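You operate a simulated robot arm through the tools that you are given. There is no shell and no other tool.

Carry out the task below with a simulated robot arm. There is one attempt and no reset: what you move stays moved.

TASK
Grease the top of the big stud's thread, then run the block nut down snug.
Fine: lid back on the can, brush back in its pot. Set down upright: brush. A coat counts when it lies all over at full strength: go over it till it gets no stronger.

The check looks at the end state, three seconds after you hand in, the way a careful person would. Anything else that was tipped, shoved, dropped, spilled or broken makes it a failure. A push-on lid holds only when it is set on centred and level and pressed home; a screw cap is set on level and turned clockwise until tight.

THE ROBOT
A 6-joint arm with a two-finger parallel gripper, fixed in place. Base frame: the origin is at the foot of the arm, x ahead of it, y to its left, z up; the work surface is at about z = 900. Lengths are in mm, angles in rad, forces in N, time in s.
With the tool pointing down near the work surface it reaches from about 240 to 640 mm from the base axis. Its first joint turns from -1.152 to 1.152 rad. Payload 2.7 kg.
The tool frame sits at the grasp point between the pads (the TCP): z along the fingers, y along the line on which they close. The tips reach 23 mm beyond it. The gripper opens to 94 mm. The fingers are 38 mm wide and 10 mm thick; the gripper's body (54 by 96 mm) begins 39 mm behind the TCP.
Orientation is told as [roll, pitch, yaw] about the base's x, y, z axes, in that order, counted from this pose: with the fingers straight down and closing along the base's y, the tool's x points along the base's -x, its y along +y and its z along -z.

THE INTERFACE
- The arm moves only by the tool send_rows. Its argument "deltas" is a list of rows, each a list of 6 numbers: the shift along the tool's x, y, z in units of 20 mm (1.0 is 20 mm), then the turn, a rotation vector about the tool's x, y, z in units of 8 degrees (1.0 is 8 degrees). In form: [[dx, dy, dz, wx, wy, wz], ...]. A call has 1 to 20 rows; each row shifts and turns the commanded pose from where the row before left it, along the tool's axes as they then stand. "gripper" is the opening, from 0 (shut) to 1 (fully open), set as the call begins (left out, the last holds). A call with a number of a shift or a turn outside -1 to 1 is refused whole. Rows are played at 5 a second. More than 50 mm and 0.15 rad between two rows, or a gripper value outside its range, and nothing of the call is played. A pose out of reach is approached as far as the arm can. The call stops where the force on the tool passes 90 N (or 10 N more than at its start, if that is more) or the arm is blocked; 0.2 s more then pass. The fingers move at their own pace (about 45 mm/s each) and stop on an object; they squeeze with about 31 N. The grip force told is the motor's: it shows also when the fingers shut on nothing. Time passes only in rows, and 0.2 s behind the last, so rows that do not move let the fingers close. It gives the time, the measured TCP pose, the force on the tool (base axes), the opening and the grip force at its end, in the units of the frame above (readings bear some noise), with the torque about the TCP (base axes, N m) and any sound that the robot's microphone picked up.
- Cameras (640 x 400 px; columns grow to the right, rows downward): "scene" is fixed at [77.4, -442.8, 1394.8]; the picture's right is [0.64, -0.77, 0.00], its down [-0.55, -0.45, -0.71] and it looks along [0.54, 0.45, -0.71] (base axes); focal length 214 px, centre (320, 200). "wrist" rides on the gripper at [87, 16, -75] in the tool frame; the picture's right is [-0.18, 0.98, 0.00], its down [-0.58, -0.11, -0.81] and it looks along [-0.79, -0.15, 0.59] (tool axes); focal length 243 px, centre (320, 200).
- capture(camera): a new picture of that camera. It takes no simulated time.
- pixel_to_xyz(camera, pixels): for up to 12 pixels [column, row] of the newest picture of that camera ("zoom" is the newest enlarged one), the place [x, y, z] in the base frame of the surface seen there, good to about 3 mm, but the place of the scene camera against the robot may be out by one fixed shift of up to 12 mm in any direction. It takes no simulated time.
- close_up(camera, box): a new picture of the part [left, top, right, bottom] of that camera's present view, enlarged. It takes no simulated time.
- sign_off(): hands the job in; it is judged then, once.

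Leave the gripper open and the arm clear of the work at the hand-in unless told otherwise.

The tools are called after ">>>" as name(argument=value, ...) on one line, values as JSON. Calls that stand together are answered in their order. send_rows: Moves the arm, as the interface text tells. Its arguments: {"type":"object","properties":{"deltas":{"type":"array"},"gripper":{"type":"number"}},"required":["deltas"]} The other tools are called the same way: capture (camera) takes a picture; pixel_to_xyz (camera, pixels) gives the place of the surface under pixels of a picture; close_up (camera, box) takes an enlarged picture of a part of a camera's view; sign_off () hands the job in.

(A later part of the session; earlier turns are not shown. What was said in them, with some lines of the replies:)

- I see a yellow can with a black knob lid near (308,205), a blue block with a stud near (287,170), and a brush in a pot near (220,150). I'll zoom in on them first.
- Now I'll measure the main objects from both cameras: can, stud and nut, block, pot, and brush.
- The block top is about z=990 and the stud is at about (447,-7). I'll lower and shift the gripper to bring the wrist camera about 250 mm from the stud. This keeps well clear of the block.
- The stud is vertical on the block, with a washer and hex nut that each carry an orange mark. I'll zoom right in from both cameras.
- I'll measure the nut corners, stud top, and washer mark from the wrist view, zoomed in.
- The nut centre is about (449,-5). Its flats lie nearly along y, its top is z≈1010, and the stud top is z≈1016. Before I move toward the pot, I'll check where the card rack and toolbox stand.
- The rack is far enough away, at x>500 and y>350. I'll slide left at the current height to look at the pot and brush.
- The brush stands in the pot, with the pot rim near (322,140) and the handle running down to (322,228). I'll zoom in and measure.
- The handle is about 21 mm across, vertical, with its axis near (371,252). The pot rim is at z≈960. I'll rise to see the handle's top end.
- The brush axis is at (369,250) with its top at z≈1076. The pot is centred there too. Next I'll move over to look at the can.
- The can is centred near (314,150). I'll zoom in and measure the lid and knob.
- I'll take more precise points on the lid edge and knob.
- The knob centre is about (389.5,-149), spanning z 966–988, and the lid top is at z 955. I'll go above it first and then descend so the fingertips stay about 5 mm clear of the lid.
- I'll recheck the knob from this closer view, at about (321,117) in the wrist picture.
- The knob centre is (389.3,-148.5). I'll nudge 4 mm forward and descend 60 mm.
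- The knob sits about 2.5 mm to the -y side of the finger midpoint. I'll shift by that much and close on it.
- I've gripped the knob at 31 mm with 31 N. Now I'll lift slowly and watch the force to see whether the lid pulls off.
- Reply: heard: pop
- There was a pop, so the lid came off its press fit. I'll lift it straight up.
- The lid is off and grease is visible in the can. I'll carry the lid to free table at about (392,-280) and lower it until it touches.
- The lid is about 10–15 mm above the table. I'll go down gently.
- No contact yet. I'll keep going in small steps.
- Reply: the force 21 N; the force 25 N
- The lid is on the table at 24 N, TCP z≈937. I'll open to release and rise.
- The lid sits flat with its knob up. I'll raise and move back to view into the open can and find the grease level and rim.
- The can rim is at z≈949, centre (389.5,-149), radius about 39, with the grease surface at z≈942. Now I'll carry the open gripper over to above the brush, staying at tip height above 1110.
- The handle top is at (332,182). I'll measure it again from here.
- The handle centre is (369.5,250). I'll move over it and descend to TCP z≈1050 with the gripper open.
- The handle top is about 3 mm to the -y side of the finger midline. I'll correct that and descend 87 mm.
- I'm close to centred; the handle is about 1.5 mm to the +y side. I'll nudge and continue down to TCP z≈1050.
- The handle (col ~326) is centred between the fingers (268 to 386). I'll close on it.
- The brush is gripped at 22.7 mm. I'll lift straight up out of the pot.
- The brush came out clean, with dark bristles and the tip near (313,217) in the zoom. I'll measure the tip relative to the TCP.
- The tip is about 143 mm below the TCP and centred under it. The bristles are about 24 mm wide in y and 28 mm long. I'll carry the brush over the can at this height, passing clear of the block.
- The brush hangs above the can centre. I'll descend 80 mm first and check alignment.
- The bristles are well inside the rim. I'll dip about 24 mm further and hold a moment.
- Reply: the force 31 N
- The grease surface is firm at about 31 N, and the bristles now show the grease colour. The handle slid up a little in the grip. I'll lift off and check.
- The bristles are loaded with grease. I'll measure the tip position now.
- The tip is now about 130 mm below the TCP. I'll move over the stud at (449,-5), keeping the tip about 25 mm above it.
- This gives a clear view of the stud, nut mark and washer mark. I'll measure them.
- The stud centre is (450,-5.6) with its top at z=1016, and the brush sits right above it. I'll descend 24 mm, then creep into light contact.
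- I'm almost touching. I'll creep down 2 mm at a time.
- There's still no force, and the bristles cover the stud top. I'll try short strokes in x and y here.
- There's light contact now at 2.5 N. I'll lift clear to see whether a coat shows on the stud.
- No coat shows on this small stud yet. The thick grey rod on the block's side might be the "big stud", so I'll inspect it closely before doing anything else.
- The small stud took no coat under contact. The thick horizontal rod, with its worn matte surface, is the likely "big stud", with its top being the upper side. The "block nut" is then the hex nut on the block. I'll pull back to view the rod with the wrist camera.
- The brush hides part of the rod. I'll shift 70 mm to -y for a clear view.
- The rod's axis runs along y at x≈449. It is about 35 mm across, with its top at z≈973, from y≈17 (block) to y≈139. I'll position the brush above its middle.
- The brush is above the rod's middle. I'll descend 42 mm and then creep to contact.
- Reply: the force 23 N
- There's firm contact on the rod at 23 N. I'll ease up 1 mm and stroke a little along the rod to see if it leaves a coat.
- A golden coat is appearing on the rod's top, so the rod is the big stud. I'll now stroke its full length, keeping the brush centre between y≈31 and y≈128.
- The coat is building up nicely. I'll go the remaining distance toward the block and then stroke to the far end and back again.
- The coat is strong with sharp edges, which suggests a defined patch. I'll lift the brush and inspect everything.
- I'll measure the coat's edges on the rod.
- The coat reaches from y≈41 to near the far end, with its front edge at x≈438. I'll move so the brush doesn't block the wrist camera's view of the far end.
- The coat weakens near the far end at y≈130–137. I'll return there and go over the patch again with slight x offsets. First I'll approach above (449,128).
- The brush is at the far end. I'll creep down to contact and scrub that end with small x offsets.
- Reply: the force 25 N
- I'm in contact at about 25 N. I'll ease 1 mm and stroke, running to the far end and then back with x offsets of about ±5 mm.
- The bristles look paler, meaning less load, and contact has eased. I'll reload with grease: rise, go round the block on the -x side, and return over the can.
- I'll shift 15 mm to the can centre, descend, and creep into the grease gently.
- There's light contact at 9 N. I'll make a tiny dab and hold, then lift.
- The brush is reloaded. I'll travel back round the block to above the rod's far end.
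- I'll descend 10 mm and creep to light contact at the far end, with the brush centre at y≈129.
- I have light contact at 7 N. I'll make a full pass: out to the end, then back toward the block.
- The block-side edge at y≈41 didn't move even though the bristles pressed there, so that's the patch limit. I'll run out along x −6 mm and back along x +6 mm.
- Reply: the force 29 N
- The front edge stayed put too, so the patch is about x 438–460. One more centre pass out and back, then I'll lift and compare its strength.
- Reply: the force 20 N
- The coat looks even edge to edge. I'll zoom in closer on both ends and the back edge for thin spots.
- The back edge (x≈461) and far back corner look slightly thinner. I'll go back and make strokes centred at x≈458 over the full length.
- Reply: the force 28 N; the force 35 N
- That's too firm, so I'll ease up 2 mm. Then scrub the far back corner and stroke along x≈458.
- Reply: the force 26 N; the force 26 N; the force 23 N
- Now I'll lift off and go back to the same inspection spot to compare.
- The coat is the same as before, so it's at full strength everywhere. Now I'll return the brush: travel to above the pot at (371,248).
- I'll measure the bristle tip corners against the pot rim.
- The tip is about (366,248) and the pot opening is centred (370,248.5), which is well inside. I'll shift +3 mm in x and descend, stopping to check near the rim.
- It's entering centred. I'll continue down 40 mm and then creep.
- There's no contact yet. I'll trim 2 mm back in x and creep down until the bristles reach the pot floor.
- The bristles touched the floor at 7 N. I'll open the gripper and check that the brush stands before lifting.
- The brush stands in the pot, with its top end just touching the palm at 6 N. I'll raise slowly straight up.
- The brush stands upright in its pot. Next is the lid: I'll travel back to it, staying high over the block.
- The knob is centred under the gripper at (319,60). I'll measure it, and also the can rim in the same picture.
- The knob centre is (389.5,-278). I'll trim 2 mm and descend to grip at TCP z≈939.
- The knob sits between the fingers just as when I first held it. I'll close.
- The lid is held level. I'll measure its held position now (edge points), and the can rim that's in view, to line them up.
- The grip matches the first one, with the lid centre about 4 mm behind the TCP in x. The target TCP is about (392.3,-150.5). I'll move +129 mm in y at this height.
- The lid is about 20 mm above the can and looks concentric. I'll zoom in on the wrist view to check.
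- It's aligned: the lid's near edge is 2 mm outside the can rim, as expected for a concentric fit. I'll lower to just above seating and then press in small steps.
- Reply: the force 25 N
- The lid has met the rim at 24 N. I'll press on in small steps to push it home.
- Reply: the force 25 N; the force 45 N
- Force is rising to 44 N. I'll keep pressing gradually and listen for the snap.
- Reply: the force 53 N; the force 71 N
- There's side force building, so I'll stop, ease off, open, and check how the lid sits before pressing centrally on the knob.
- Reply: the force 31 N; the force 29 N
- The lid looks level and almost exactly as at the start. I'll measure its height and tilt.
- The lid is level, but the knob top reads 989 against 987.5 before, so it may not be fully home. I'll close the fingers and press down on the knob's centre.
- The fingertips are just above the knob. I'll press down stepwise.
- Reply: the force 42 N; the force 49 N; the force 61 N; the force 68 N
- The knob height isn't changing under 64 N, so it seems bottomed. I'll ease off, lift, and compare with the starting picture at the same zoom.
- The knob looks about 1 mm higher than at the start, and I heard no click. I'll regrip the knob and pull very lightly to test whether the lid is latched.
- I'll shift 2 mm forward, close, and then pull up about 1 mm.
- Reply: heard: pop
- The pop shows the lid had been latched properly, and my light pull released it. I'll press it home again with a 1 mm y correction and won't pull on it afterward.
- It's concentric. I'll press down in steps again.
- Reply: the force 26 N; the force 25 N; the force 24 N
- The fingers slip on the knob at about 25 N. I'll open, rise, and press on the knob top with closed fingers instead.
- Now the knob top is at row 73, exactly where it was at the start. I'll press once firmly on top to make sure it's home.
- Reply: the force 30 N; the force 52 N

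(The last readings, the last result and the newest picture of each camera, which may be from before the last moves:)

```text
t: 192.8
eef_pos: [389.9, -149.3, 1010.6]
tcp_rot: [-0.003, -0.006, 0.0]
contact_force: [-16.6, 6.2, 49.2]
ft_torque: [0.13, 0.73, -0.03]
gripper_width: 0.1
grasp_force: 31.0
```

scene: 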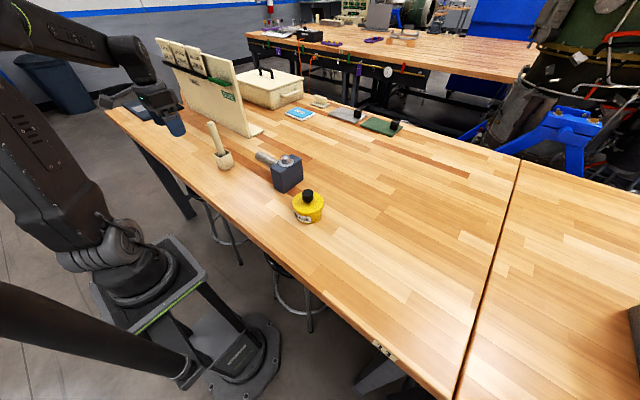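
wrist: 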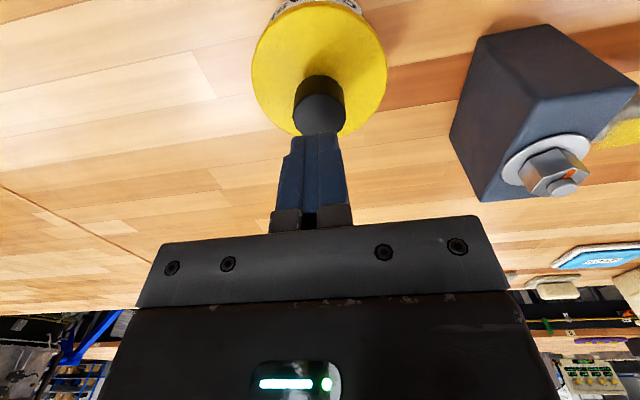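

The knob top is now 1.7 mm lower than my first attempt, matching the start. One more step of pressure, then off.

>>> send_rows(deltas=[[0, 0, 0.06, 0, 0, 0], [0, 0, 0, 0, 0, 0]])

>>> send_rows(deltas=[[0, 0, -0.25, 0, 0, 0], [0, 0, -0.5, 0, 0, 0], [0, 0, -1, 0, 0, 0], [0, 0, -1, 0, 0, 0], [0, 0, -1, 0, 0, 0], [0, 0, -1, 0, 0, 0], [0, 0, 0, 0, 0, 0]])

>>> close_up(camera="scene", box=[285, 180, 335, 230])

```text
t: 193.4
eef_pos: [389.9, -149.3, 1009.7]
tcp_rot: [-0.002, -0.008, 0.001]
contact_force: [-19.0, -0.5, 56.1]
ft_torque: [-0.01, 0.9, 0.02]
gripper_width: 0.0
grasp_force: 31.3
```

```text
t: 195.0
eef_pos: [388.7, -150.7, 1102.6]
tcp_rot: [0.002, -0.001, 0.001]
contact_force: [0.1, -0.4, -0.1]
ft_torque: [-0.01, 0.0, -0.02]
gripper_width: 0.2
grasp_force: 30.8
```

```text
8.00 times, centred on (310, 205) of scene
```

zoom: 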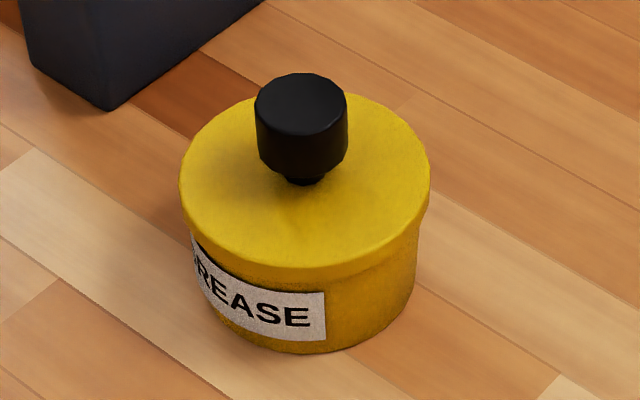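

The can looks exactly as at the start. Now the nut. I'll open the gripper partly and move above it at (449.5,-5.5).

>>> send_rows(deltas=[[-0.38, 0.9, 0, 0, 0, 0], [-0.38, 0.9, 0, 0, 0, 0], [-0.38, 0.9, 0, 0, 0, 0], [-0.38, 0.9, 0, 0, 0, 0], [-0.38, 0.9, 0, 0, 0, 0], [-0.38, 0.9, 0, 0, 0, 0], [-0.38, 0.9, 0, 0, 0, 0], [-0.38, 0.95, 0, 0, 0, 0], [0, 0, 0, 0, 0, 0]], gripper=0.55)

>>> capture(camera="wrist")

>>> close_up(camera="wrist", box=[270, 10, 380, 110])

```text
t: 197.0
eef_pos: [448.2, -2.4, 1102.5]
tcp_rot: [0.0, -0.002, -0.001]
contact_force: [0.1, 0.4, -0.2]
ft_torque: [0.0, -0.03, -0.04]
gripper_width: 51.7
grasp_force: 0.2
```

```text
taken
```

wrist: 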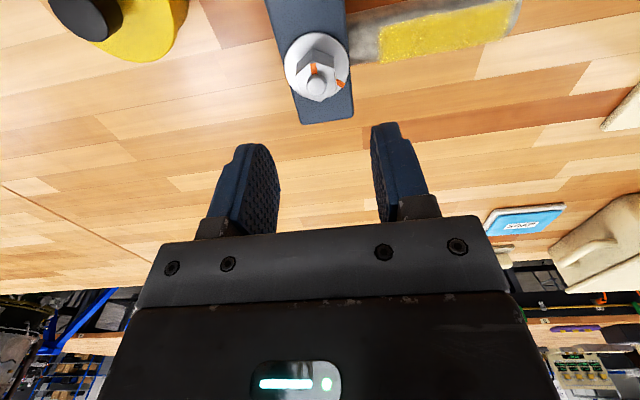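

```text
4.00 times, centred on (325, 60) of wrist
```

zoom: 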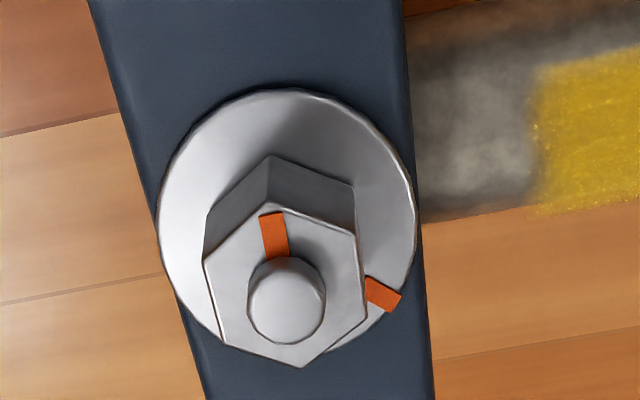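

This is a clear top view with all six nut corners visible. I'll measure the corners and marks.

>>> pixel_to_xyz(camera="zoom", pixels=[[270, 207], [208, 264], [225, 342], [300, 361], [362, 316], [353, 240], [287, 300], [272, 216], [278, 253], [370, 288], [394, 300], [287, 93]])

```text
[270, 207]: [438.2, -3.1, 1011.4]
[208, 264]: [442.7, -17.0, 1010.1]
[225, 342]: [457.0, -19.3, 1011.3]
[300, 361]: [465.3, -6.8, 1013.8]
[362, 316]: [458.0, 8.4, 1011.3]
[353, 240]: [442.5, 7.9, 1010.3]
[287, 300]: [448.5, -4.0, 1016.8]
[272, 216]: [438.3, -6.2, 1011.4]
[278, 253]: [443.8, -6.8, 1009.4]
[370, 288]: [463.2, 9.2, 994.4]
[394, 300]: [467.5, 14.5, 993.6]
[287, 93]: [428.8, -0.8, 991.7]
```

The nut centre is about 2 mm to the -y side of the tool axis, and its flats face about 86° (nearly y). The nut's mark is about 132° clockwise short of the washer's mark. I'll centre over it and pre-turn the gripper 56° counter-clockwise, so one grip can cover the whole clockwise turn.

>>> send_rows(deltas=[[-0.01, -0.11, 0, 0, 0, 0], [0, 0, 0, 0, 0, -1], [0, 0, 0, 0, 0, -1], [0, 0, 0, 0, 0, -1], [0, 0, 0, 0, 0, -1], [0, 0, 0, 0, 0, -1], [0, 0, 0, 0, 0, -1], [0, 0, 0, 0, 0, -1], [0, 0, 0, 0, 0, 0]])

>>> capture(camera="wrist")

>>> close_up(camera="scene", box=[240, 90, 340, 190])

```text
t: 199.0
eef_pos: [448.8, -5.9, 1101.8]
tcp_rot: [-0.002, -0.002, 0.98]
contact_force: [-0.5, 0.1, 0.5]
ft_torque: [0.01, -0.02, 0.0]
gripper_width: 51.6
grasp_force: 0.0
```

```text
taken
```

wrist: 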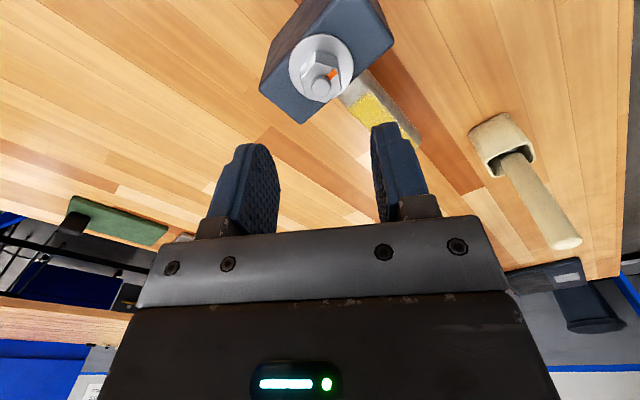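

```text
4.00 times, centred on (290, 140) of scene
```

zoom: 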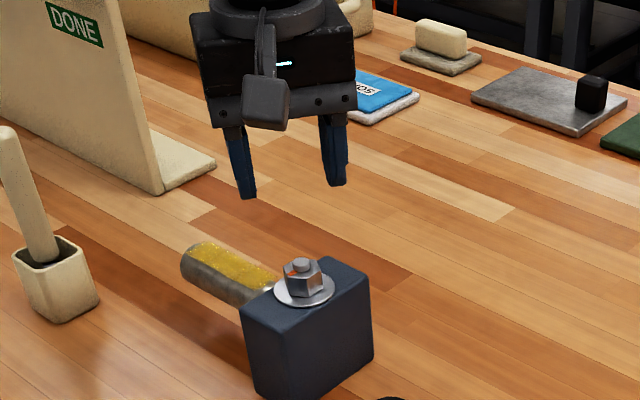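

The stud projects at (321,86), right on the tool axis. I'll descend 60 mm and check.

>>> send_rows(deltas=[[0, 0, 0.8, 0, 0, 0], [0, 0, 0.8, 0, 0, 0], [0, 0, 0.8, 0, 0, 0], [0, 0, 0.6, 0, 0, 0], [0, 0, 0, 0, 0, 0]])

>>> capture(camera="wrist")

>>> close_up(camera="wrist", box=[240, 60, 400, 220])

```text
t: 200.2
eef_pos: [449.7, -7.0, 1040.4]
tcp_rot: [-0.002, -0.001, 0.977]
contact_force: [0.4, -0.5, -0.4]
ft_torque: [-0.02, 0.04, 0.04]
gripper_width: 52.1
grasp_force: 0.1
```

```text
taken
```

wrist: 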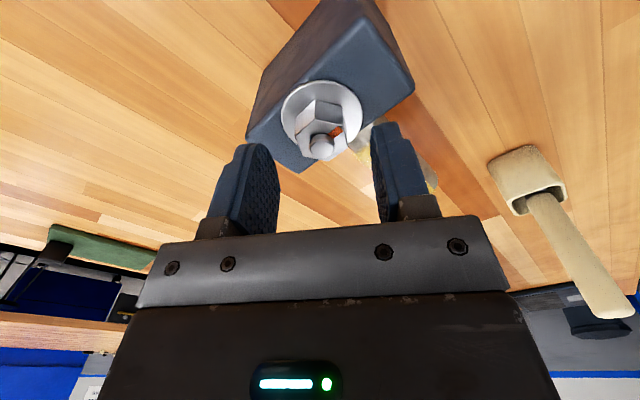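

```text
2.50 times, centred on (320, 140) of wrist
```

zoom: 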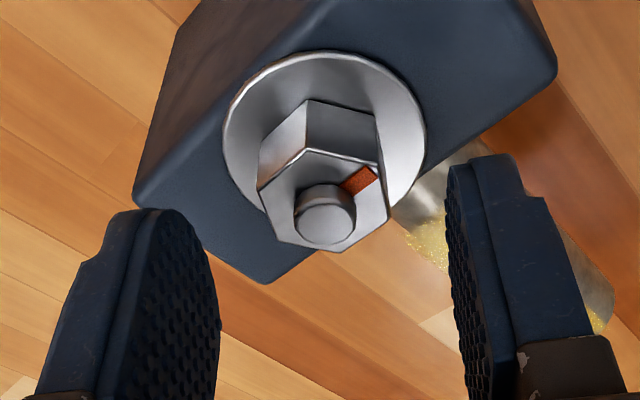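

It's aligned. I'll descend 21 mm more so the tips stop about 4 mm above the washer, then close on the nut.

>>> send_rows(deltas=[[0, 0, 0.5, 0, 0, 0], [0, 0, 0.4, 0, 0, 0], [0, 0, 0.15, 0, 0, 0], [0, 0, 0, 0, 0, 0]])

>>> close_up(camera="wrist", box=[240, 80, 400, 240])

>>> close_up(camera="scene", box=[265, 120, 315, 170])

```text
t: 201.2
eef_pos: [452.4, -7.2, 1020.5]
tcp_rot: [-0.003, -0.002, 0.978]
contact_force: [-0.5, 0.4, 0.1]
ft_torque: [-0.06, 0.0, 0.02]
gripper_width: 51.4
grasp_force: 0.1
```

```text
2.50 times, centred on (320, 160) of wrist
```

zoom: 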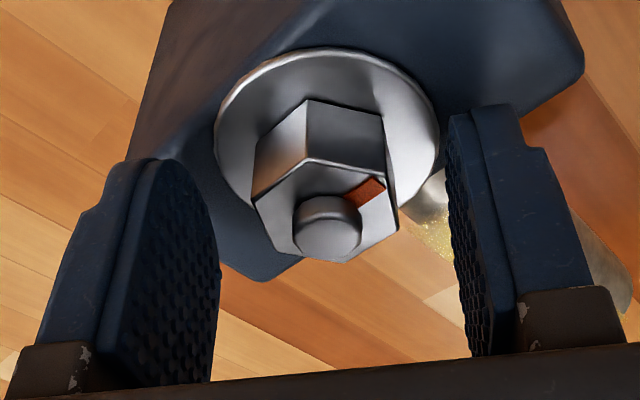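

```text
8.00 times, centred on (290, 145) of scene
```

zoom: 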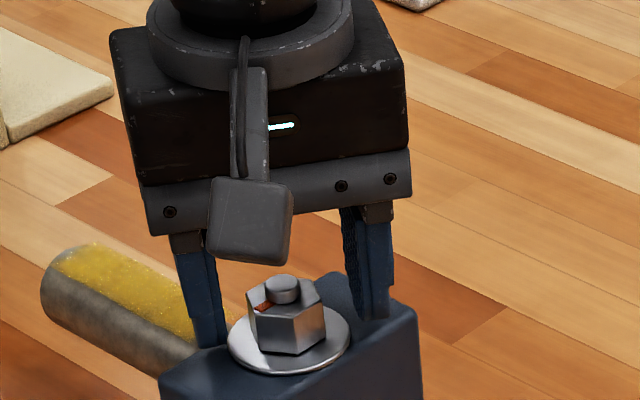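

It's well placed. I'll close on the nut.

>>> send_rows(deltas=[[0, 0, 0, 0, 0, 0], [0, 0, 0, 0, 0, 0], [0, 0, 0, 0, 0, 0], [0, 0, 0, 0, 0, 0], [0, 0, 0, 0, 0, 0]], gripper=0.0)

>>> close_up(camera="wrist", box=[240, 80, 400, 240])

>>> close_up(camera="scene", box=[265, 120, 315, 170])

```text
t: 202.4
eef_pos: [450.6, -3.2, 1020.6]
tcp_rot: [0.002, -0.002, 0.98]
contact_force: [-14.2, 17.4, 1.7]
ft_torque: [0.3, 0.35, 0.04]
gripper_width: 26.9
grasp_force: 45.1
```

```text
2.50 times, centred on (320, 160) of wrist
```

zoom: 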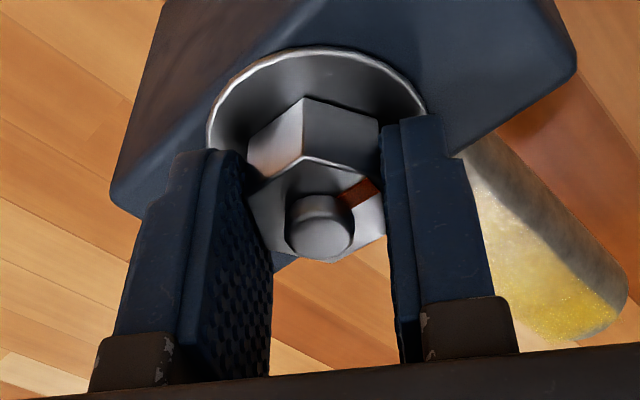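

```text
8.00 times, centred on (290, 145) of scene
```

zoom: 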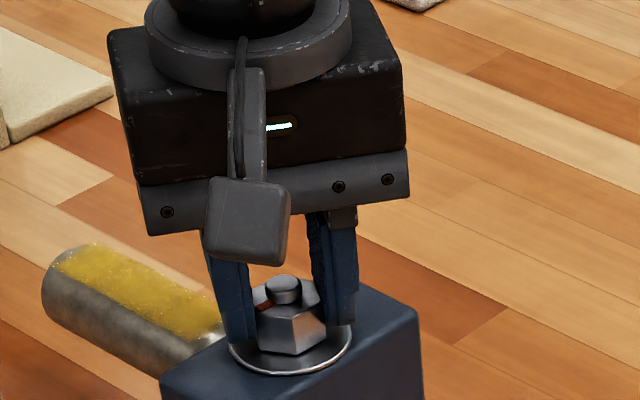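

The nut is gripped at 26.9 mm, but a side force of about 22 N along the closing line shows I'm a bit off-centre. I'll relieve it by shifting about 1.4 mm along tool +y.

>>> send_rows(deltas=[[0, 0.07, 0, 0, 0, 0], [0, 0, 0, 0, 0, 0]])

```text
t: 203.0
eef_pos: [450.7, -4.5, 1019.3]
tcp_rot: [-0.001, -0.003, 0.979]
contact_force: [-1.5, 17.4, -4.7]
ft_torque: [-0.13, 0.36, 0.06]
gripper_width: 26.9
grasp_force: 45.0
```

There's still 17 N in y. I'll trim 1.2 mm toward base +y.

>>> send_rows(deltas=[[-0.05, 0.034, 0, 0, 0, 0], [0, 0, 0, 0, 0, 0]])

```text
t: 203.6
eef_pos: [450.5, -4.9, 1020.5]
tcp_rot: [-0.002, -0.003, 0.978]
contact_force: [2.0, 7.8, -10.1]
ft_torque: [1.1, -0.59, -0.03]
gripper_width: 26.9
grasp_force: 44.6
```

The side forces are smaller now. I'll start turning clockwise (tool +z) slowly, watching the torque.

>>> send_rows(deltas=[[0, 0, 0, 0, 0, 0.5], [0, 0, 0, 0, 0, 0.5], [0, 0, 0, 0, 0, 0]])

>>> send_rows(deltas=[[0, 0, 0, 0, 0, 0.5], [0, 0, 0, 0, 0, 0.5], [0, 0, 0, 0, 0, 0]])

>>> close_up(camera="wrist", box=[240, 80, 400, 240])

```text
t: 204.4
eef_pos: [451.0, -4.4, 1020.9]
tcp_rot: [-0.001, -0.002, 0.839]
contact_force: [9.9, 10.1, -6.8]
ft_torque: [-0.03, 0.29, -0.04]
gripper_width: 26.8
grasp_force: 45.4
```

```text
t: 205.2
eef_pos: [450.1, -3.3, 1020.3]
tcp_rot: [0.0, -0.003, 0.697]
contact_force: [17.7, 6.9, -8.6]
ft_torque: [-0.14, 0.35, -0.01]
gripper_width: 26.8
grasp_force: 45.4
```

```text
2.50 times, centred on (320, 160) of wrist
```

zoom: 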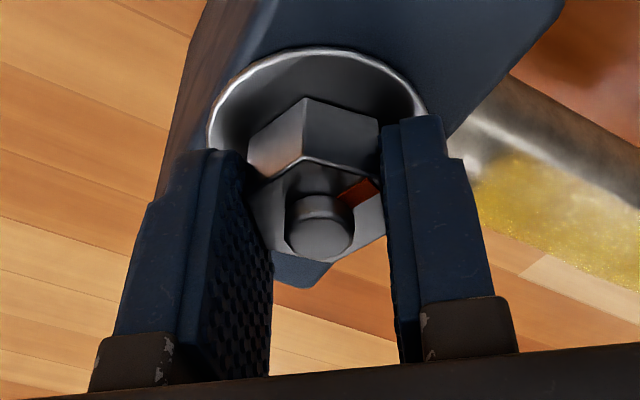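

The nut turns freely with the gripper. I'll trim about 1 mm in +x to relieve the side force and keep turning.

>>> send_rows(deltas=[[-0.046, -0.039, 0, 0, 0, 0], [0, 0, 0, 0, 0, 0.5], [0, 0, 0, 0, 0, 0.5], [0, 0, 0, 0, 0, 0.5], [0, 0, 0, 0, 0, 0.5], [0, 0, 0, 0, 0, 0]])

>>> send_rows(deltas=[[0, 0, 0, 0, 0, 0.5], [0, 0, 0, 0, 0, 0.5], [0, 0, 0, 0, 0, 0.5], [0, 0, 0, 0, 0, 0.5], [0, 0, 0, 0, 0, 0]])

```text
t: 206.6
eef_pos: [450.1, -4.8, 1019.0]
tcp_rot: [0.0, -0.001, 0.418]
contact_force: [5.3, 1.0, -5.3]
ft_torque: [-0.35, 0.88, -0.06]
gripper_width: 26.8
grasp_force: 45.0
```

```text
t: 207.8
eef_pos: [450.1, -4.2, 1020.9]
tcp_rot: [0.002, -0.002, 0.139]
contact_force: [-2.3, -1.8, -5.1]
ft_torque: [0.02, -1.17, -0.02]
gripper_width: 26.8
grasp_force: 45.2
```

I've turned 48° with no torque rise yet. Continuing.

>>> send_rows(deltas=[[0, 0, 0, 0, 0, 0.5], [0, 0, 0, 0, 0, 0.5], [0, 0, 0, 0, 0, 0.5], [0, 0, 0, 0, 0, 0.5], [0, 0, 0, 0, 0, 0]])

>>> send_rows(deltas=[[0, 0, 0, 0, 0, 0.5], [0, 0, 0, 0, 0, 0.5], [0, 0, 0, 0, 0, 0.5], [0, 0, 0, 0, 0, 0.5], [0, 0, 0, 0, 0, 0]])

>>> close_up(camera="wrist", box=[240, 80, 400, 240])

>>> close_up(camera="scene", box=[265, 120, 315, 170])

```text
t: 209.0
eef_pos: [452.1, -4.6, 1019.8]
tcp_rot: [0.003, 0.001, -0.14]
contact_force: [-1.3, 0.1, -12.4]
ft_torque: [-0.29, -1.16, -0.03]
gripper_width: 26.6
grasp_force: 45.6
```

```text
t: 210.2
eef_pos: [451.3, -5.7, 1021.0]
tcp_rot: [0.0, 0.001, -0.418]
contact_force: [0.3, -11.1, -19.0]
ft_torque: [-0.48, -0.96, 0.0]
gripper_width: 27.0
grasp_force: 45.3
```

```text
2.50 times, centred on (320, 160) of wrist
```

zoom: 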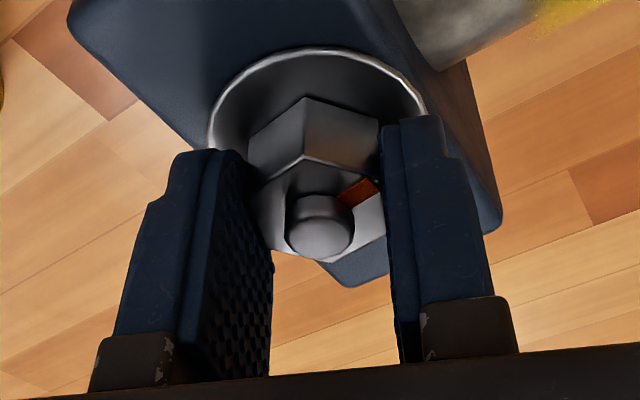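

```text
8.00 times, centred on (290, 145) of scene
```

zoom: 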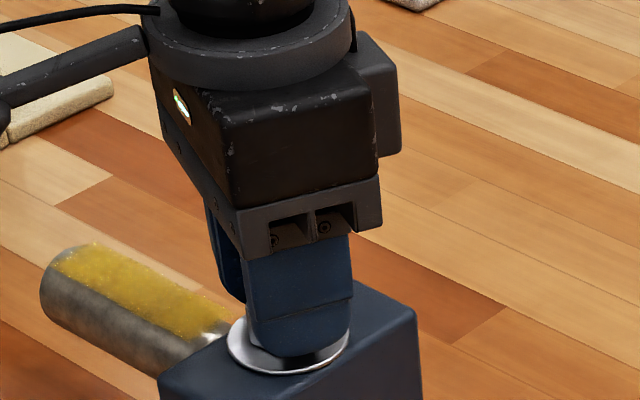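

I've turned 80°. The nut is drawing the gripper down (Fz −19 N) as it descends the thread, so I'll follow it down slightly and continue.

>>> send_rows(deltas=[[0, -0.035, 0.05, 0, 0, 0], [0, 0, 0.0, 0, 0, 0.5], [0, 0, 0.01, 0, 0, 0.5], [0, 0, 0.01, 0, 0, 0.5], [0, 0, 0, 0, 0, 0]])

>>> send_rows(deltas=[[0, 0, 0.01, 0, 0, 0.5], [0, 0, 0.01, 0, 0, 0.5], [0, 0, 0.01, 0, 0, 0.5], [0, 0, 0, 0, 0, 0]])

```text
t: 211.4
eef_pos: [450.2, -4.9, 1021.0]
tcp_rot: [0.002, -0.005, -0.629]
contact_force: [-5.7, -15.3, 1.5]
ft_torque: [-0.64, -0.17, 0.87]
gripper_width: 27.8
grasp_force: 45.0
```

```text
t: 212.4
eef_pos: [449.7, -5.1, 1020.6]
tcp_rot: [0.004, -0.003, -0.838]
contact_force: [-5.7, -8.5, 21.1]
ft_torque: [-0.68, 0.19, 0.58]
gripper_width: 30.0
grasp_force: 45.1
```

The torque about z rose to about 0.9 N·m and the fingers began riding over the flats (width 27→30). I'll look at the mark positions.

>>> capture(camera="wrist")

>>> close_up(camera="wrist", box=[240, 80, 400, 240])

>>> close_up(camera="scene", box=[265, 130, 315, 170])

```text
taken
```

wrist: 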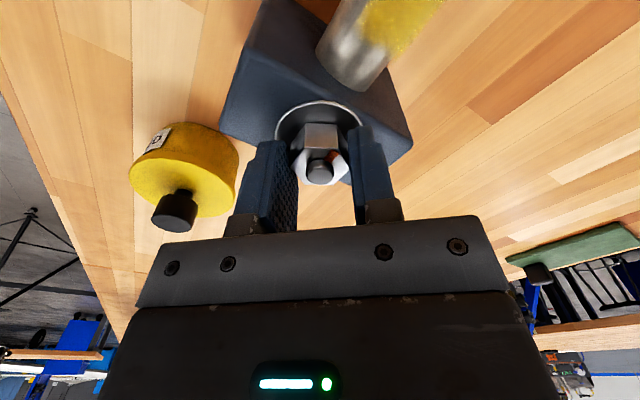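

```text
2.50 times, centred on (320, 160) of wrist
```

zoom: 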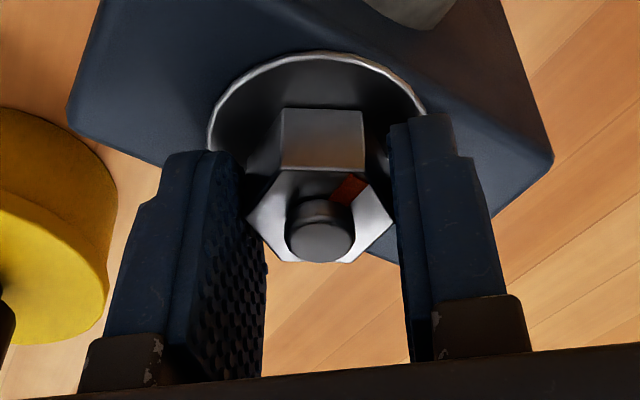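

```text
10.00 times, centred on (290, 150) of scene
```

zoom: 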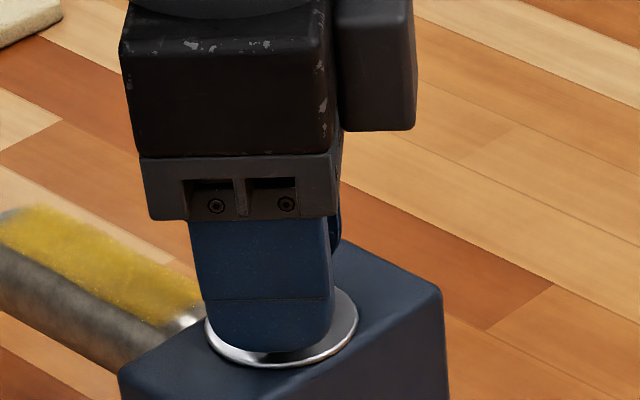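

I'll open, rise, and return to the straight orientation for a top view of the marks.

>>> send_rows(deltas=[[0, 0, 0, 0, 0, 0], [0, 0, 0, 0, 0, 0], [0, 0, 0, 0, 0, 0]], gripper=0.55)

>>> send_rows(deltas=[[0, 0, -0.5, 0, 0, 0], [0, 0, -0.8, 0, 0, 0], [0, 0, -0.8, 0, 0, 0], [0, 0, -0.8, 0, 0, 0], [0, 0, -0.9, 0, 0, 0], [0, 0, -0.3, 0, 0, -1], [0, 0, 0, 0, 0, -1], [0, 0, 0, 0, 0, -1], [0, 0, 0, 0, 0, -1], [0, 0, 0, 0, 0, -1], [0, 0, 0, 0, 0, -1], [0, 0, 0, 0, 0, 0]])

>>> capture(camera="wrist")

>>> close_up(camera="wrist", box=[270, 10, 380, 110])

>>> close_up(camera="scene", box=[270, 135, 310, 170])

```text
t: 213.2
eef_pos: [449.4, -5.4, 1017.9]
tcp_rot: [0.003, 0.0, -0.839]
contact_force: [0.6, 0.0, -0.2]
ft_torque: [0.02, 0.02, 0.0]
gripper_width: 51.5
grasp_force: 0.1
```

```text
t: 215.8
eef_pos: [450.1, -4.9, 1100.9]
tcp_rot: [0.002, 0.0, 0.005]
contact_force: [-0.4, 0.5, -0.5]
ft_torque: [0.0, 0.0, -0.02]
gripper_width: 51.7
grasp_force: 0.0
```

```text
taken
```

wrist: 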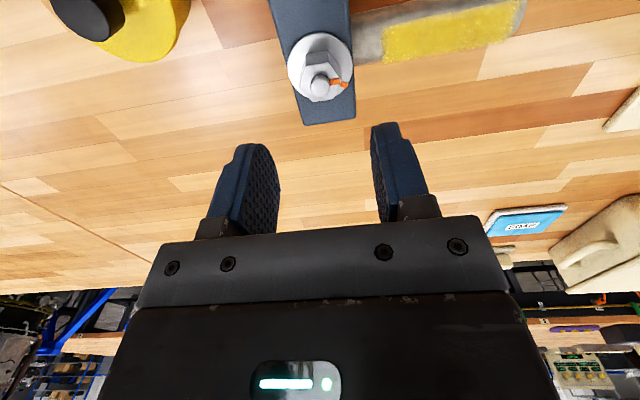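

```text
4.00 times, centred on (325, 60) of wrist
```

zoom: 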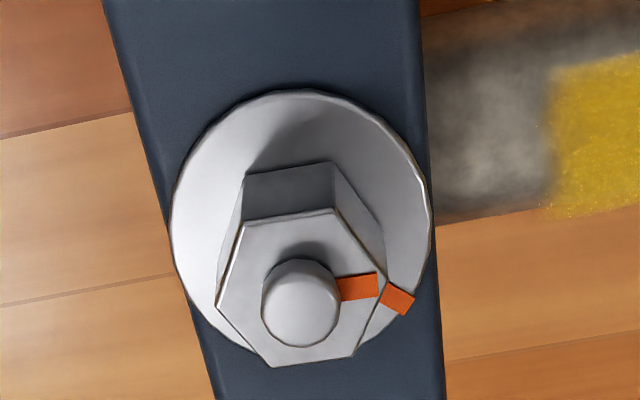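

```text
11.43 times, centred on (290, 152) of scene
```

zoom: 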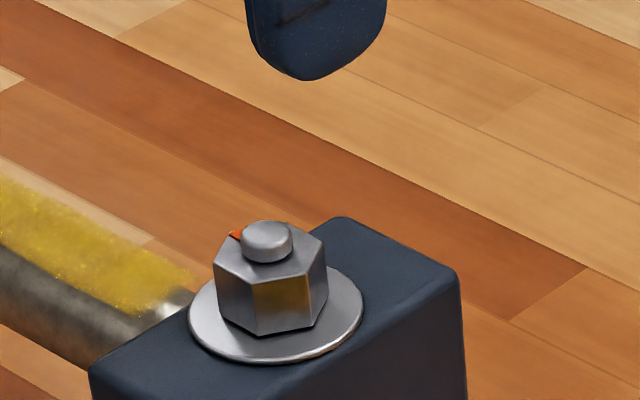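

The nut's mark has come round next to the washer's mark. I'll measure both directions about the stud.

>>> pixel_to_xyz(camera="zoom", pixels=[[345, 290], [360, 286], [375, 282], [388, 292], [397, 299], [408, 304], [300, 310], [270, 315], [335, 315], [335, 212], [248, 224], [383, 275]])

>>> close_up(camera="wrist", box=[295, 60, 355, 110])

```text
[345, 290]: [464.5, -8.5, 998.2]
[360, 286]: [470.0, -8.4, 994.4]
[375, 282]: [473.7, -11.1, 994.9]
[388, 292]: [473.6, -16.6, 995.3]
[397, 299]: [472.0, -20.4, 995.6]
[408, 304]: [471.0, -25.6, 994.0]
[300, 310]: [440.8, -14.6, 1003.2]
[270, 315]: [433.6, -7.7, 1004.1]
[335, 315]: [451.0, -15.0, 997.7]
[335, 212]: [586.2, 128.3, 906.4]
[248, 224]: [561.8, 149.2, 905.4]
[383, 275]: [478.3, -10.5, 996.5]
```

```text
8.00 times, centred on (325, 85) of wrist
```

zoom: 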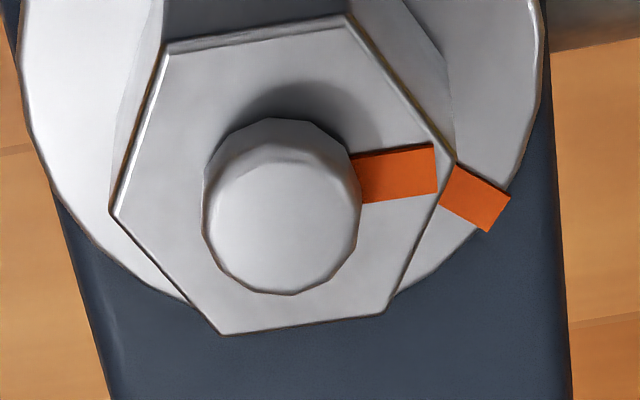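

Those readings were taken on the scene zoom by mistake. I'll measure on this wrist zoom now.

>>> pixel_to_xyz(camera="zoom", pixels=[[375, 178], [400, 173], [428, 168], [455, 188], [475, 198], [495, 208], [280, 220], [168, 50], [345, 22], [448, 165], [385, 308], [225, 328]])

```text
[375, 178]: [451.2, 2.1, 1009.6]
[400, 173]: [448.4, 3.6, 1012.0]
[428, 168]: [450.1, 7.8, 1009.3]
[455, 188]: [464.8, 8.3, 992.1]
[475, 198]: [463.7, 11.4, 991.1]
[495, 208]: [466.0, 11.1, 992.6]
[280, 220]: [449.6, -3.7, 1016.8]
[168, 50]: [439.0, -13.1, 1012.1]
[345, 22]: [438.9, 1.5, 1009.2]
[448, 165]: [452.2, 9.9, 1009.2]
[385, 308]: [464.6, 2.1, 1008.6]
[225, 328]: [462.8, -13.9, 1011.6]
```

The nut turned about 88° (mark now at ≈88°) and is about 41° short of the washer's mark at ≈47°. I'll regrip squarely on the flats (gripper at yaw +28°) and turn in small steps to feel whether it's tight.

>>> send_rows(deltas=[[0, 0, 0, 0, 0, -1], [0, 0, 0, 0, 0, -1], [0, 0, 0, 0, 0, -1], [0, 0, 0, 0, 0, -0.5], [0, 0, 0.8, 0, 0, 0], [0, 0, 0.8, 0, 0, 0], [0, 0, 0.8, 0, 0, 0], [0, 0, 0, 0, 0, 0]])

>>> capture(camera="wrist")

>>> close_up(camera="wrist", box=[240, 40, 400, 200])

```text
t: 217.6
eef_pos: [448.9, -5.4, 1050.6]
tcp_rot: [0.001, -0.002, 0.492]
contact_force: [0.2, -0.1, 0.0]
ft_torque: [-0.02, 0.03, -0.04]
gripper_width: 51.8
grasp_force: 0.1
```

```text
taken
```

wrist: 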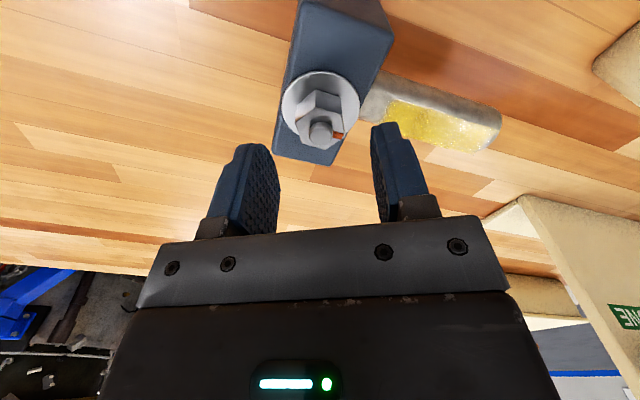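

```text
2.50 times, centred on (320, 120) of wrist
```

zoom: 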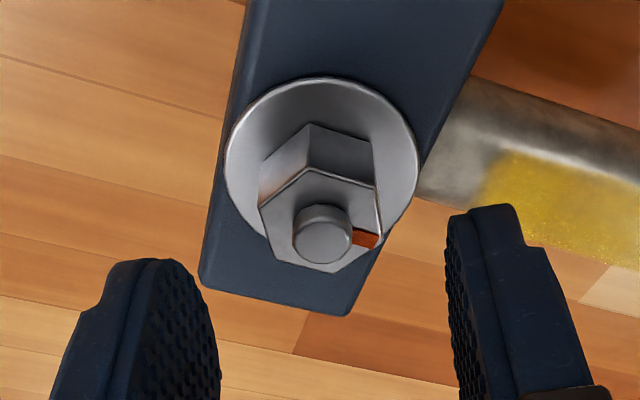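

The flats line up with the fingers. I'll descend 32 mm and grip.

>>> send_rows(deltas=[[0, 0, 0.7, 0, 0, 0], [0, 0, 0.6, 0, 0, 0], [0, 0, 0.28, 0, 0, 0], [0, 0, 0, 0, 0, 0]])

>>> send_rows(deltas=[[0, 0, 0, 0, 0, 0], [0, 0, 0, 0, 0, 0], [0, 0, 0, 0, 0, 0], [0, 0, 0, 0, 0, 0], [0, 0, 0, 0, 0, 0]], gripper=0.0)

>>> close_up(camera="wrist", box=[240, 80, 400, 240])

```text
t: 218.6
eef_pos: [448.2, -5.8, 1021.7]
tcp_rot: [0.001, 0.0, 0.49]
contact_force: [-0.4, -0.1, 0.7]
ft_torque: [-0.02, 0.0, 0.02]
gripper_width: 51.9
grasp_force: 0.0
```

```text
t: 219.8
eef_pos: [449.5, -6.5, 1022.6]
tcp_rot: [-0.001, -0.002, 0.49]
contact_force: [1.6, -2.7, -2.6]
ft_torque: [0.05, -0.19, 0.47]
gripper_width: 27.0
grasp_force: 44.9
```

```text
2.50 times, centred on (320, 160) of wrist
```

zoom: 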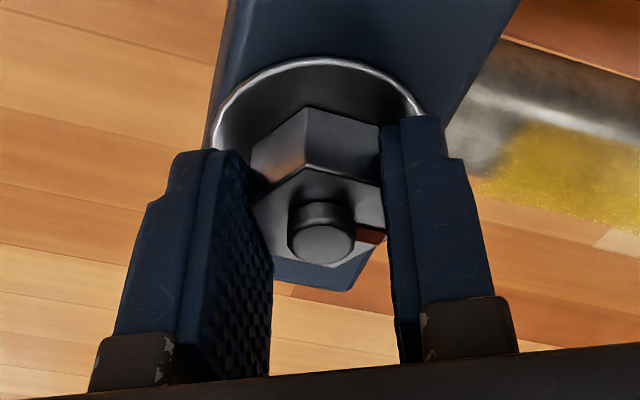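

Gripped square at 27.0 mm. I'll turn clockwise in small 2–4° steps, reading the torque each time.

>>> send_rows(deltas=[[0, 0, 0, 0, 0, 0.5], [0, 0, 0, 0, 0, 0]])

>>> send_rows(deltas=[[0, 0, 0, 0, 0, 0.5], [0, 0, 0, 0, 0, 0]])

>>> send_rows(deltas=[[0, 0, 0, 0, 0, 0.5], [0, 0, 0, 0, 0, 0]])

>>> close_up(camera="wrist", box=[240, 80, 400, 240])

```text
t: 220.4
eef_pos: [449.1, -6.4, 1021.6]
tcp_rot: [0.001, 0.0, 0.42]
contact_force: [-2.3, -8.5, -6.1]
ft_torque: [-0.14, -0.21, 0.98]
gripper_width: 27.6
grasp_force: 45.1
```

```text
t: 221.0
eef_pos: [450.0, -4.8, 1021.8]
tcp_rot: [0.002, 0.0, 0.348]
contact_force: [0.7, -5.5, -9.0]
ft_torque: [-0.32, 0.39, 0.75]
gripper_width: 28.7
grasp_force: 44.9
```

```text
t: 221.6
eef_pos: [450.4, -5.4, 1021.9]
tcp_rot: [0.001, -0.002, 0.278]
contact_force: [0.5, -0.1, -8.3]
ft_torque: [-0.03, -0.23, 0.65]
gripper_width: 29.4
grasp_force: 45.2
```

```text
2.50 times, centred on (320, 160) of wrist
```

zoom: 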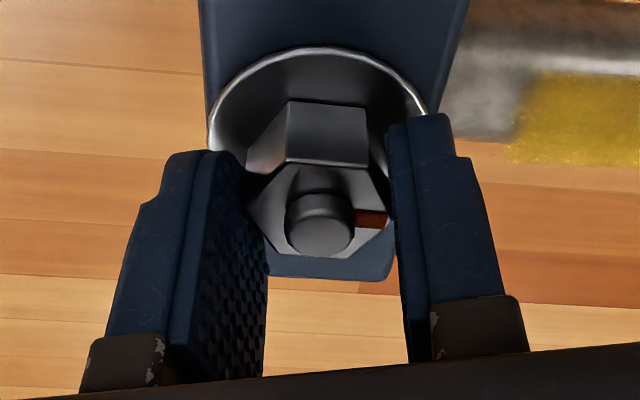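

The nut no longer moves. The fingers slip around it at about 1 N·m, so it's hard against the washer and snug. I'll release straight up and recheck the mark from above.

>>> send_rows(deltas=[[0, 0, 0, 0, 0, 0], [0, 0, 0, 0, 0, 0], [0, 0, 0, 0, 0, 0]], gripper=0.55)

>>> send_rows(deltas=[[0, 0, -0.5, 0, 0, 0], [0, 0, -0.8, 0, 0, 0], [0, 0, -0.8, 0, 0, 0], [0, 0, -0.9, 0, 0, 0], [0, 0, -0.9, 0, 0, 0], [0, 0, -0.1, 0, 0, 1], [0, 0, 0, 0, 0, 1], [0, 0, 0, 0, 0, 0]])

>>> close_up(camera="wrist", box=[295, 60, 355, 110])

>>> pixel_to_xyz(camera="zoom", pixels=[[375, 178], [428, 168], [475, 198], [280, 220], [168, 50], [345, 22], [448, 165], [385, 308], [225, 328]])

```text
t: 222.4
eef_pos: [449.7, -6.0, 1021.0]
tcp_rot: [0.0, -0.002, 0.278]
contact_force: [-0.5, -0.5, -0.6]
ft_torque: [0.01, -0.01, 0.03]
gripper_width: 51.4
grasp_force: 0.0
```

```text
t: 224.2
eef_pos: [450.4, -4.1, 1102.1]
tcp_rot: [0.001, -0.001, -0.002]
contact_force: [0.1, 0.2, 0.2]
ft_torque: [0.0, 0.03, 0.0]
gripper_width: 51.6
grasp_force: 0.1
```

```text
8.00 times, centred on (325, 85) of wrist
```

zoom: 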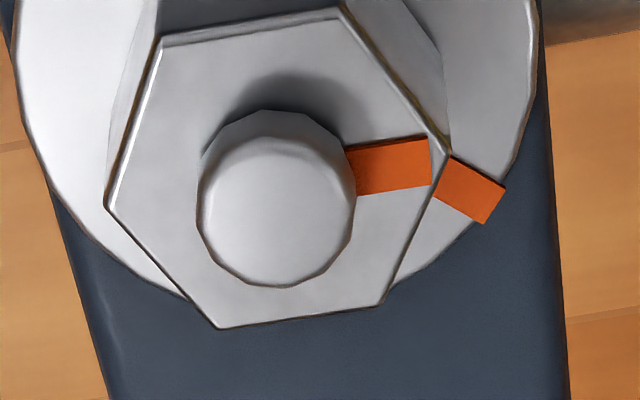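

```text
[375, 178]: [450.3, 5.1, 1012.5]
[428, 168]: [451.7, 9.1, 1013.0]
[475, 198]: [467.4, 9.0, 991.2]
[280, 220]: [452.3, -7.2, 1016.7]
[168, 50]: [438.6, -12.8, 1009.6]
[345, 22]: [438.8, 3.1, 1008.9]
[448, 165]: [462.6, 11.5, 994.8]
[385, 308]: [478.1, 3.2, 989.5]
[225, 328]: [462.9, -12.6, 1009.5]
```

The mark hasn't moved, so this is a hard stop. To judge whether the nut really came down onto the washer, I'll compare the same scene zoom I took at the start.

>>> send_rows(deltas=[[0, 0, -1, 0, 0, 0], [0, 0, -1, 0, 0, 0], [0, 0, -1, 0, 0, 0], [0, 0, 0, 0, 0, 0]])

>>> close_up(camera="scene", box=[270, 140, 310, 170])

>>> close_up(camera="scene", box=[280, 148, 300, 162])

```text
t: 225.2
eef_pos: [451.2, -5.8, 1160.5]
tcp_rot: [0.001, -0.003, -0.001]
contact_force: [-0.1, -0.5, 0.2]
ft_torque: [0.01, 0.01, -0.04]
gripper_width: 51.5
grasp_force: 0.1
```

```text
13.33 times, centred on (290, 155) of scene
```

zoom: 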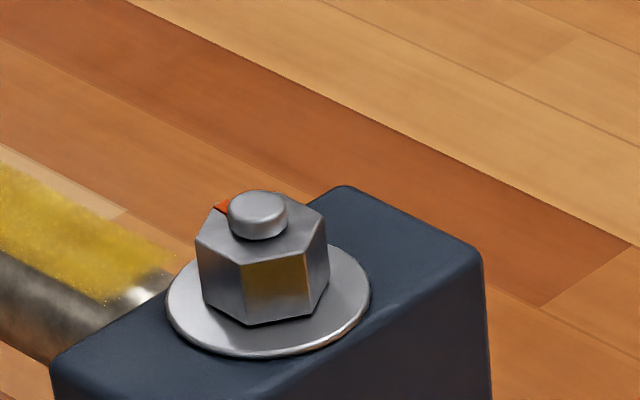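

```text
16.00 times, centred on (290, 155) of scene
```

zoom: 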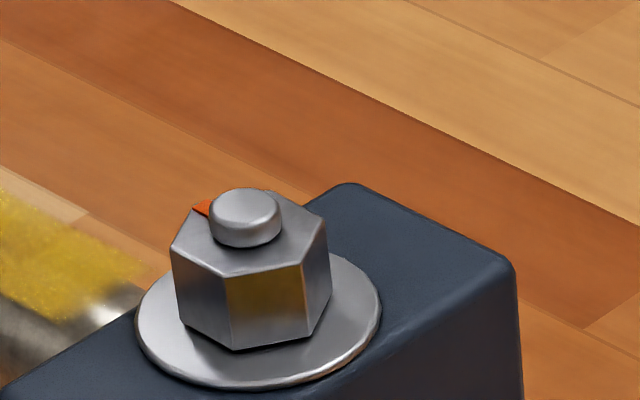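

The nut sits flat on the washer and won't turn further under all the torque the grip can give, so it's snug. I'll retreat to the starting pose with the gripper open and do a final inspection.

>>> send_rows(deltas=[[0.6, 0.5, -0.8, 0, 0, 0], [0.6, 0.5, -0.8, 0, 0, 0], [0.6, 0.5, -0.8, 0, 0, 0], [0.6, 0.5, -0.8, 0, 0, 0], [0.6, 0.5, -0.8, 0, 0, 0], [0.6, 0.5, -0.8, 0, 0, 0], [0.6, 0.5, -0.8, 0, 0, 0], [0.6, 0.5, -0.6, 0, 0, 0], [0, 0, 0, 0, 0, 0]], gripper=1.0)

>>> capture(camera="scene")

>>> capture(camera="wrist")

>>> close_up(camera="scene", box=[180, 100, 280, 190])

>>> close_up(camera="scene", box=[240, 130, 350, 240])

```text
t: 227.2
eef_pos: [353.0, 72.1, 1284.8]
tcp_rot: [0.001, -0.001, -0.001]
contact_force: [-0.3, 0.1, 0.2]
ft_torque: [0.02, -0.03, -0.02]
gripper_width: 93.9
grasp_force: 0.0
```

```text
taken
```

scene: 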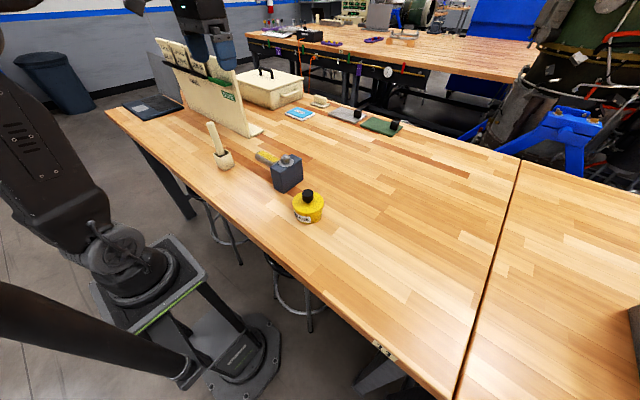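

```text
taken
```

wrist: 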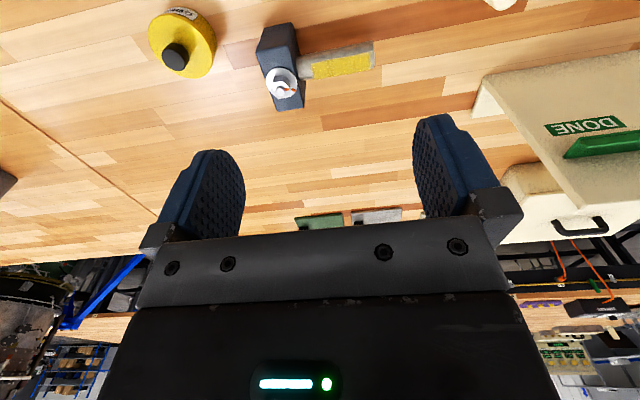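

```text
4.44 times, centred on (230, 145) of scene
```

zoom: 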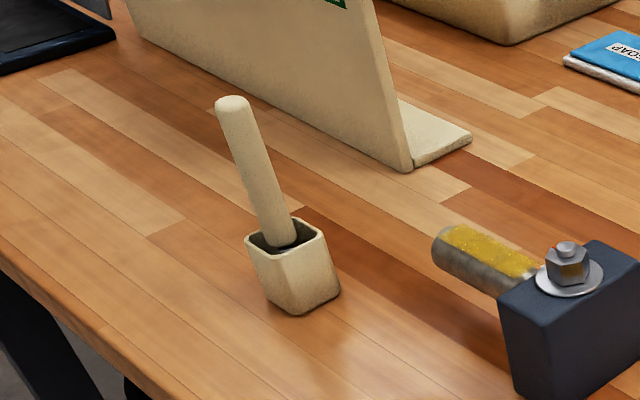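

```text
3.64 times, centred on (295, 185) of scene
```

zoom: 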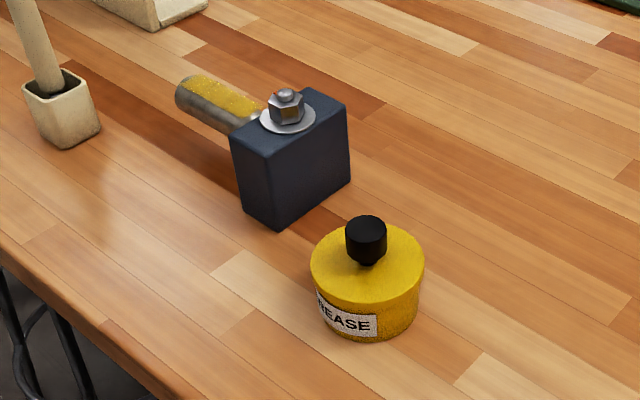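

Everything stands as it should. I'll take one last look at the coat and nut marks from this wrist view.

>>> close_up(camera="wrist", box=[250, 20, 390, 115])

>>> close_up(camera="wrist", box=[255, 55, 315, 110])

```text
4.21 times, centred on (320, 68) of wrist
```

zoom: 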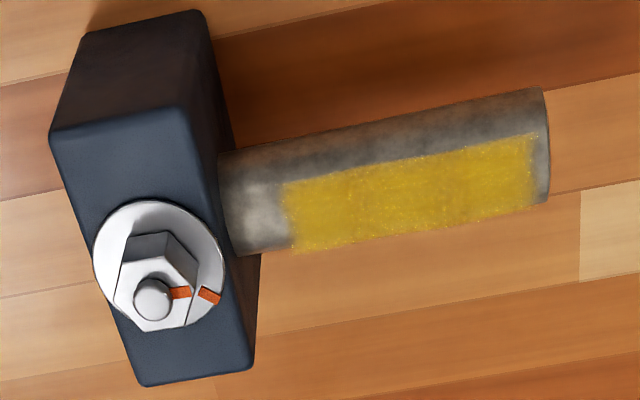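

```text
7.27 times, centred on (285, 82) of wrist
```

zoom: 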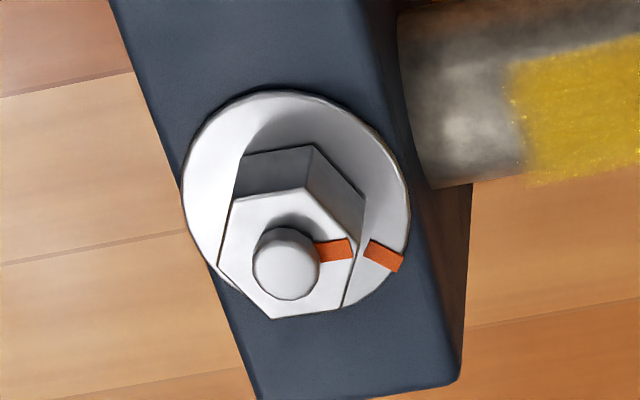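

The bench now looks like this:
- **Coat:** even over the whole top of the stud's thread, and it stopped getting stronger.
- **Lid:** sitting where it was at the start and pressed home.
- **Brush:** upright in its pot.
- **Nut:** hard against its stop. It turned about 88° clockwise, but its orange mark still sits about 40° short of the washer's mark, and it won't move further under the grip's full torque.

The arm is clear and the gripper is open, so I'm handing in.

>>> sign_off()

```text
The job is handed in.
```

I greased the top of the big stud's thread and ran the block nut down to a hard stop. The nut's orange mark still sits about 40° short of the washer's mark. The job is handed in; I don't have the check's result.

- **Big stud:** I took the thick rod on the side of the block to be the big stud. I first tried the small stud under the nut by mistake: the loaded brush touched it and possibly the nut's top face. I saw no grease left there. On the rod, the coat is even over the whole patch on its upper side, and further passes made it no stronger.
- **Block nut:** It turned about 88° clockwise with almost no resistance, then stopped. At about 1 N·m the fingers slipped round the nut, so I couldn't turn it further. I took that stop as snug.
- **Grease can:** The lid is back on, level and pressed home. I popped it off once while checking that it held, then pressed it on again. The can now looks the same as it did at the start.
- **Brush:** It is standing upright in its pot.

Nothing else was moved or spilled as far as I could see. The arm is back near its starting pose with the gripper open.
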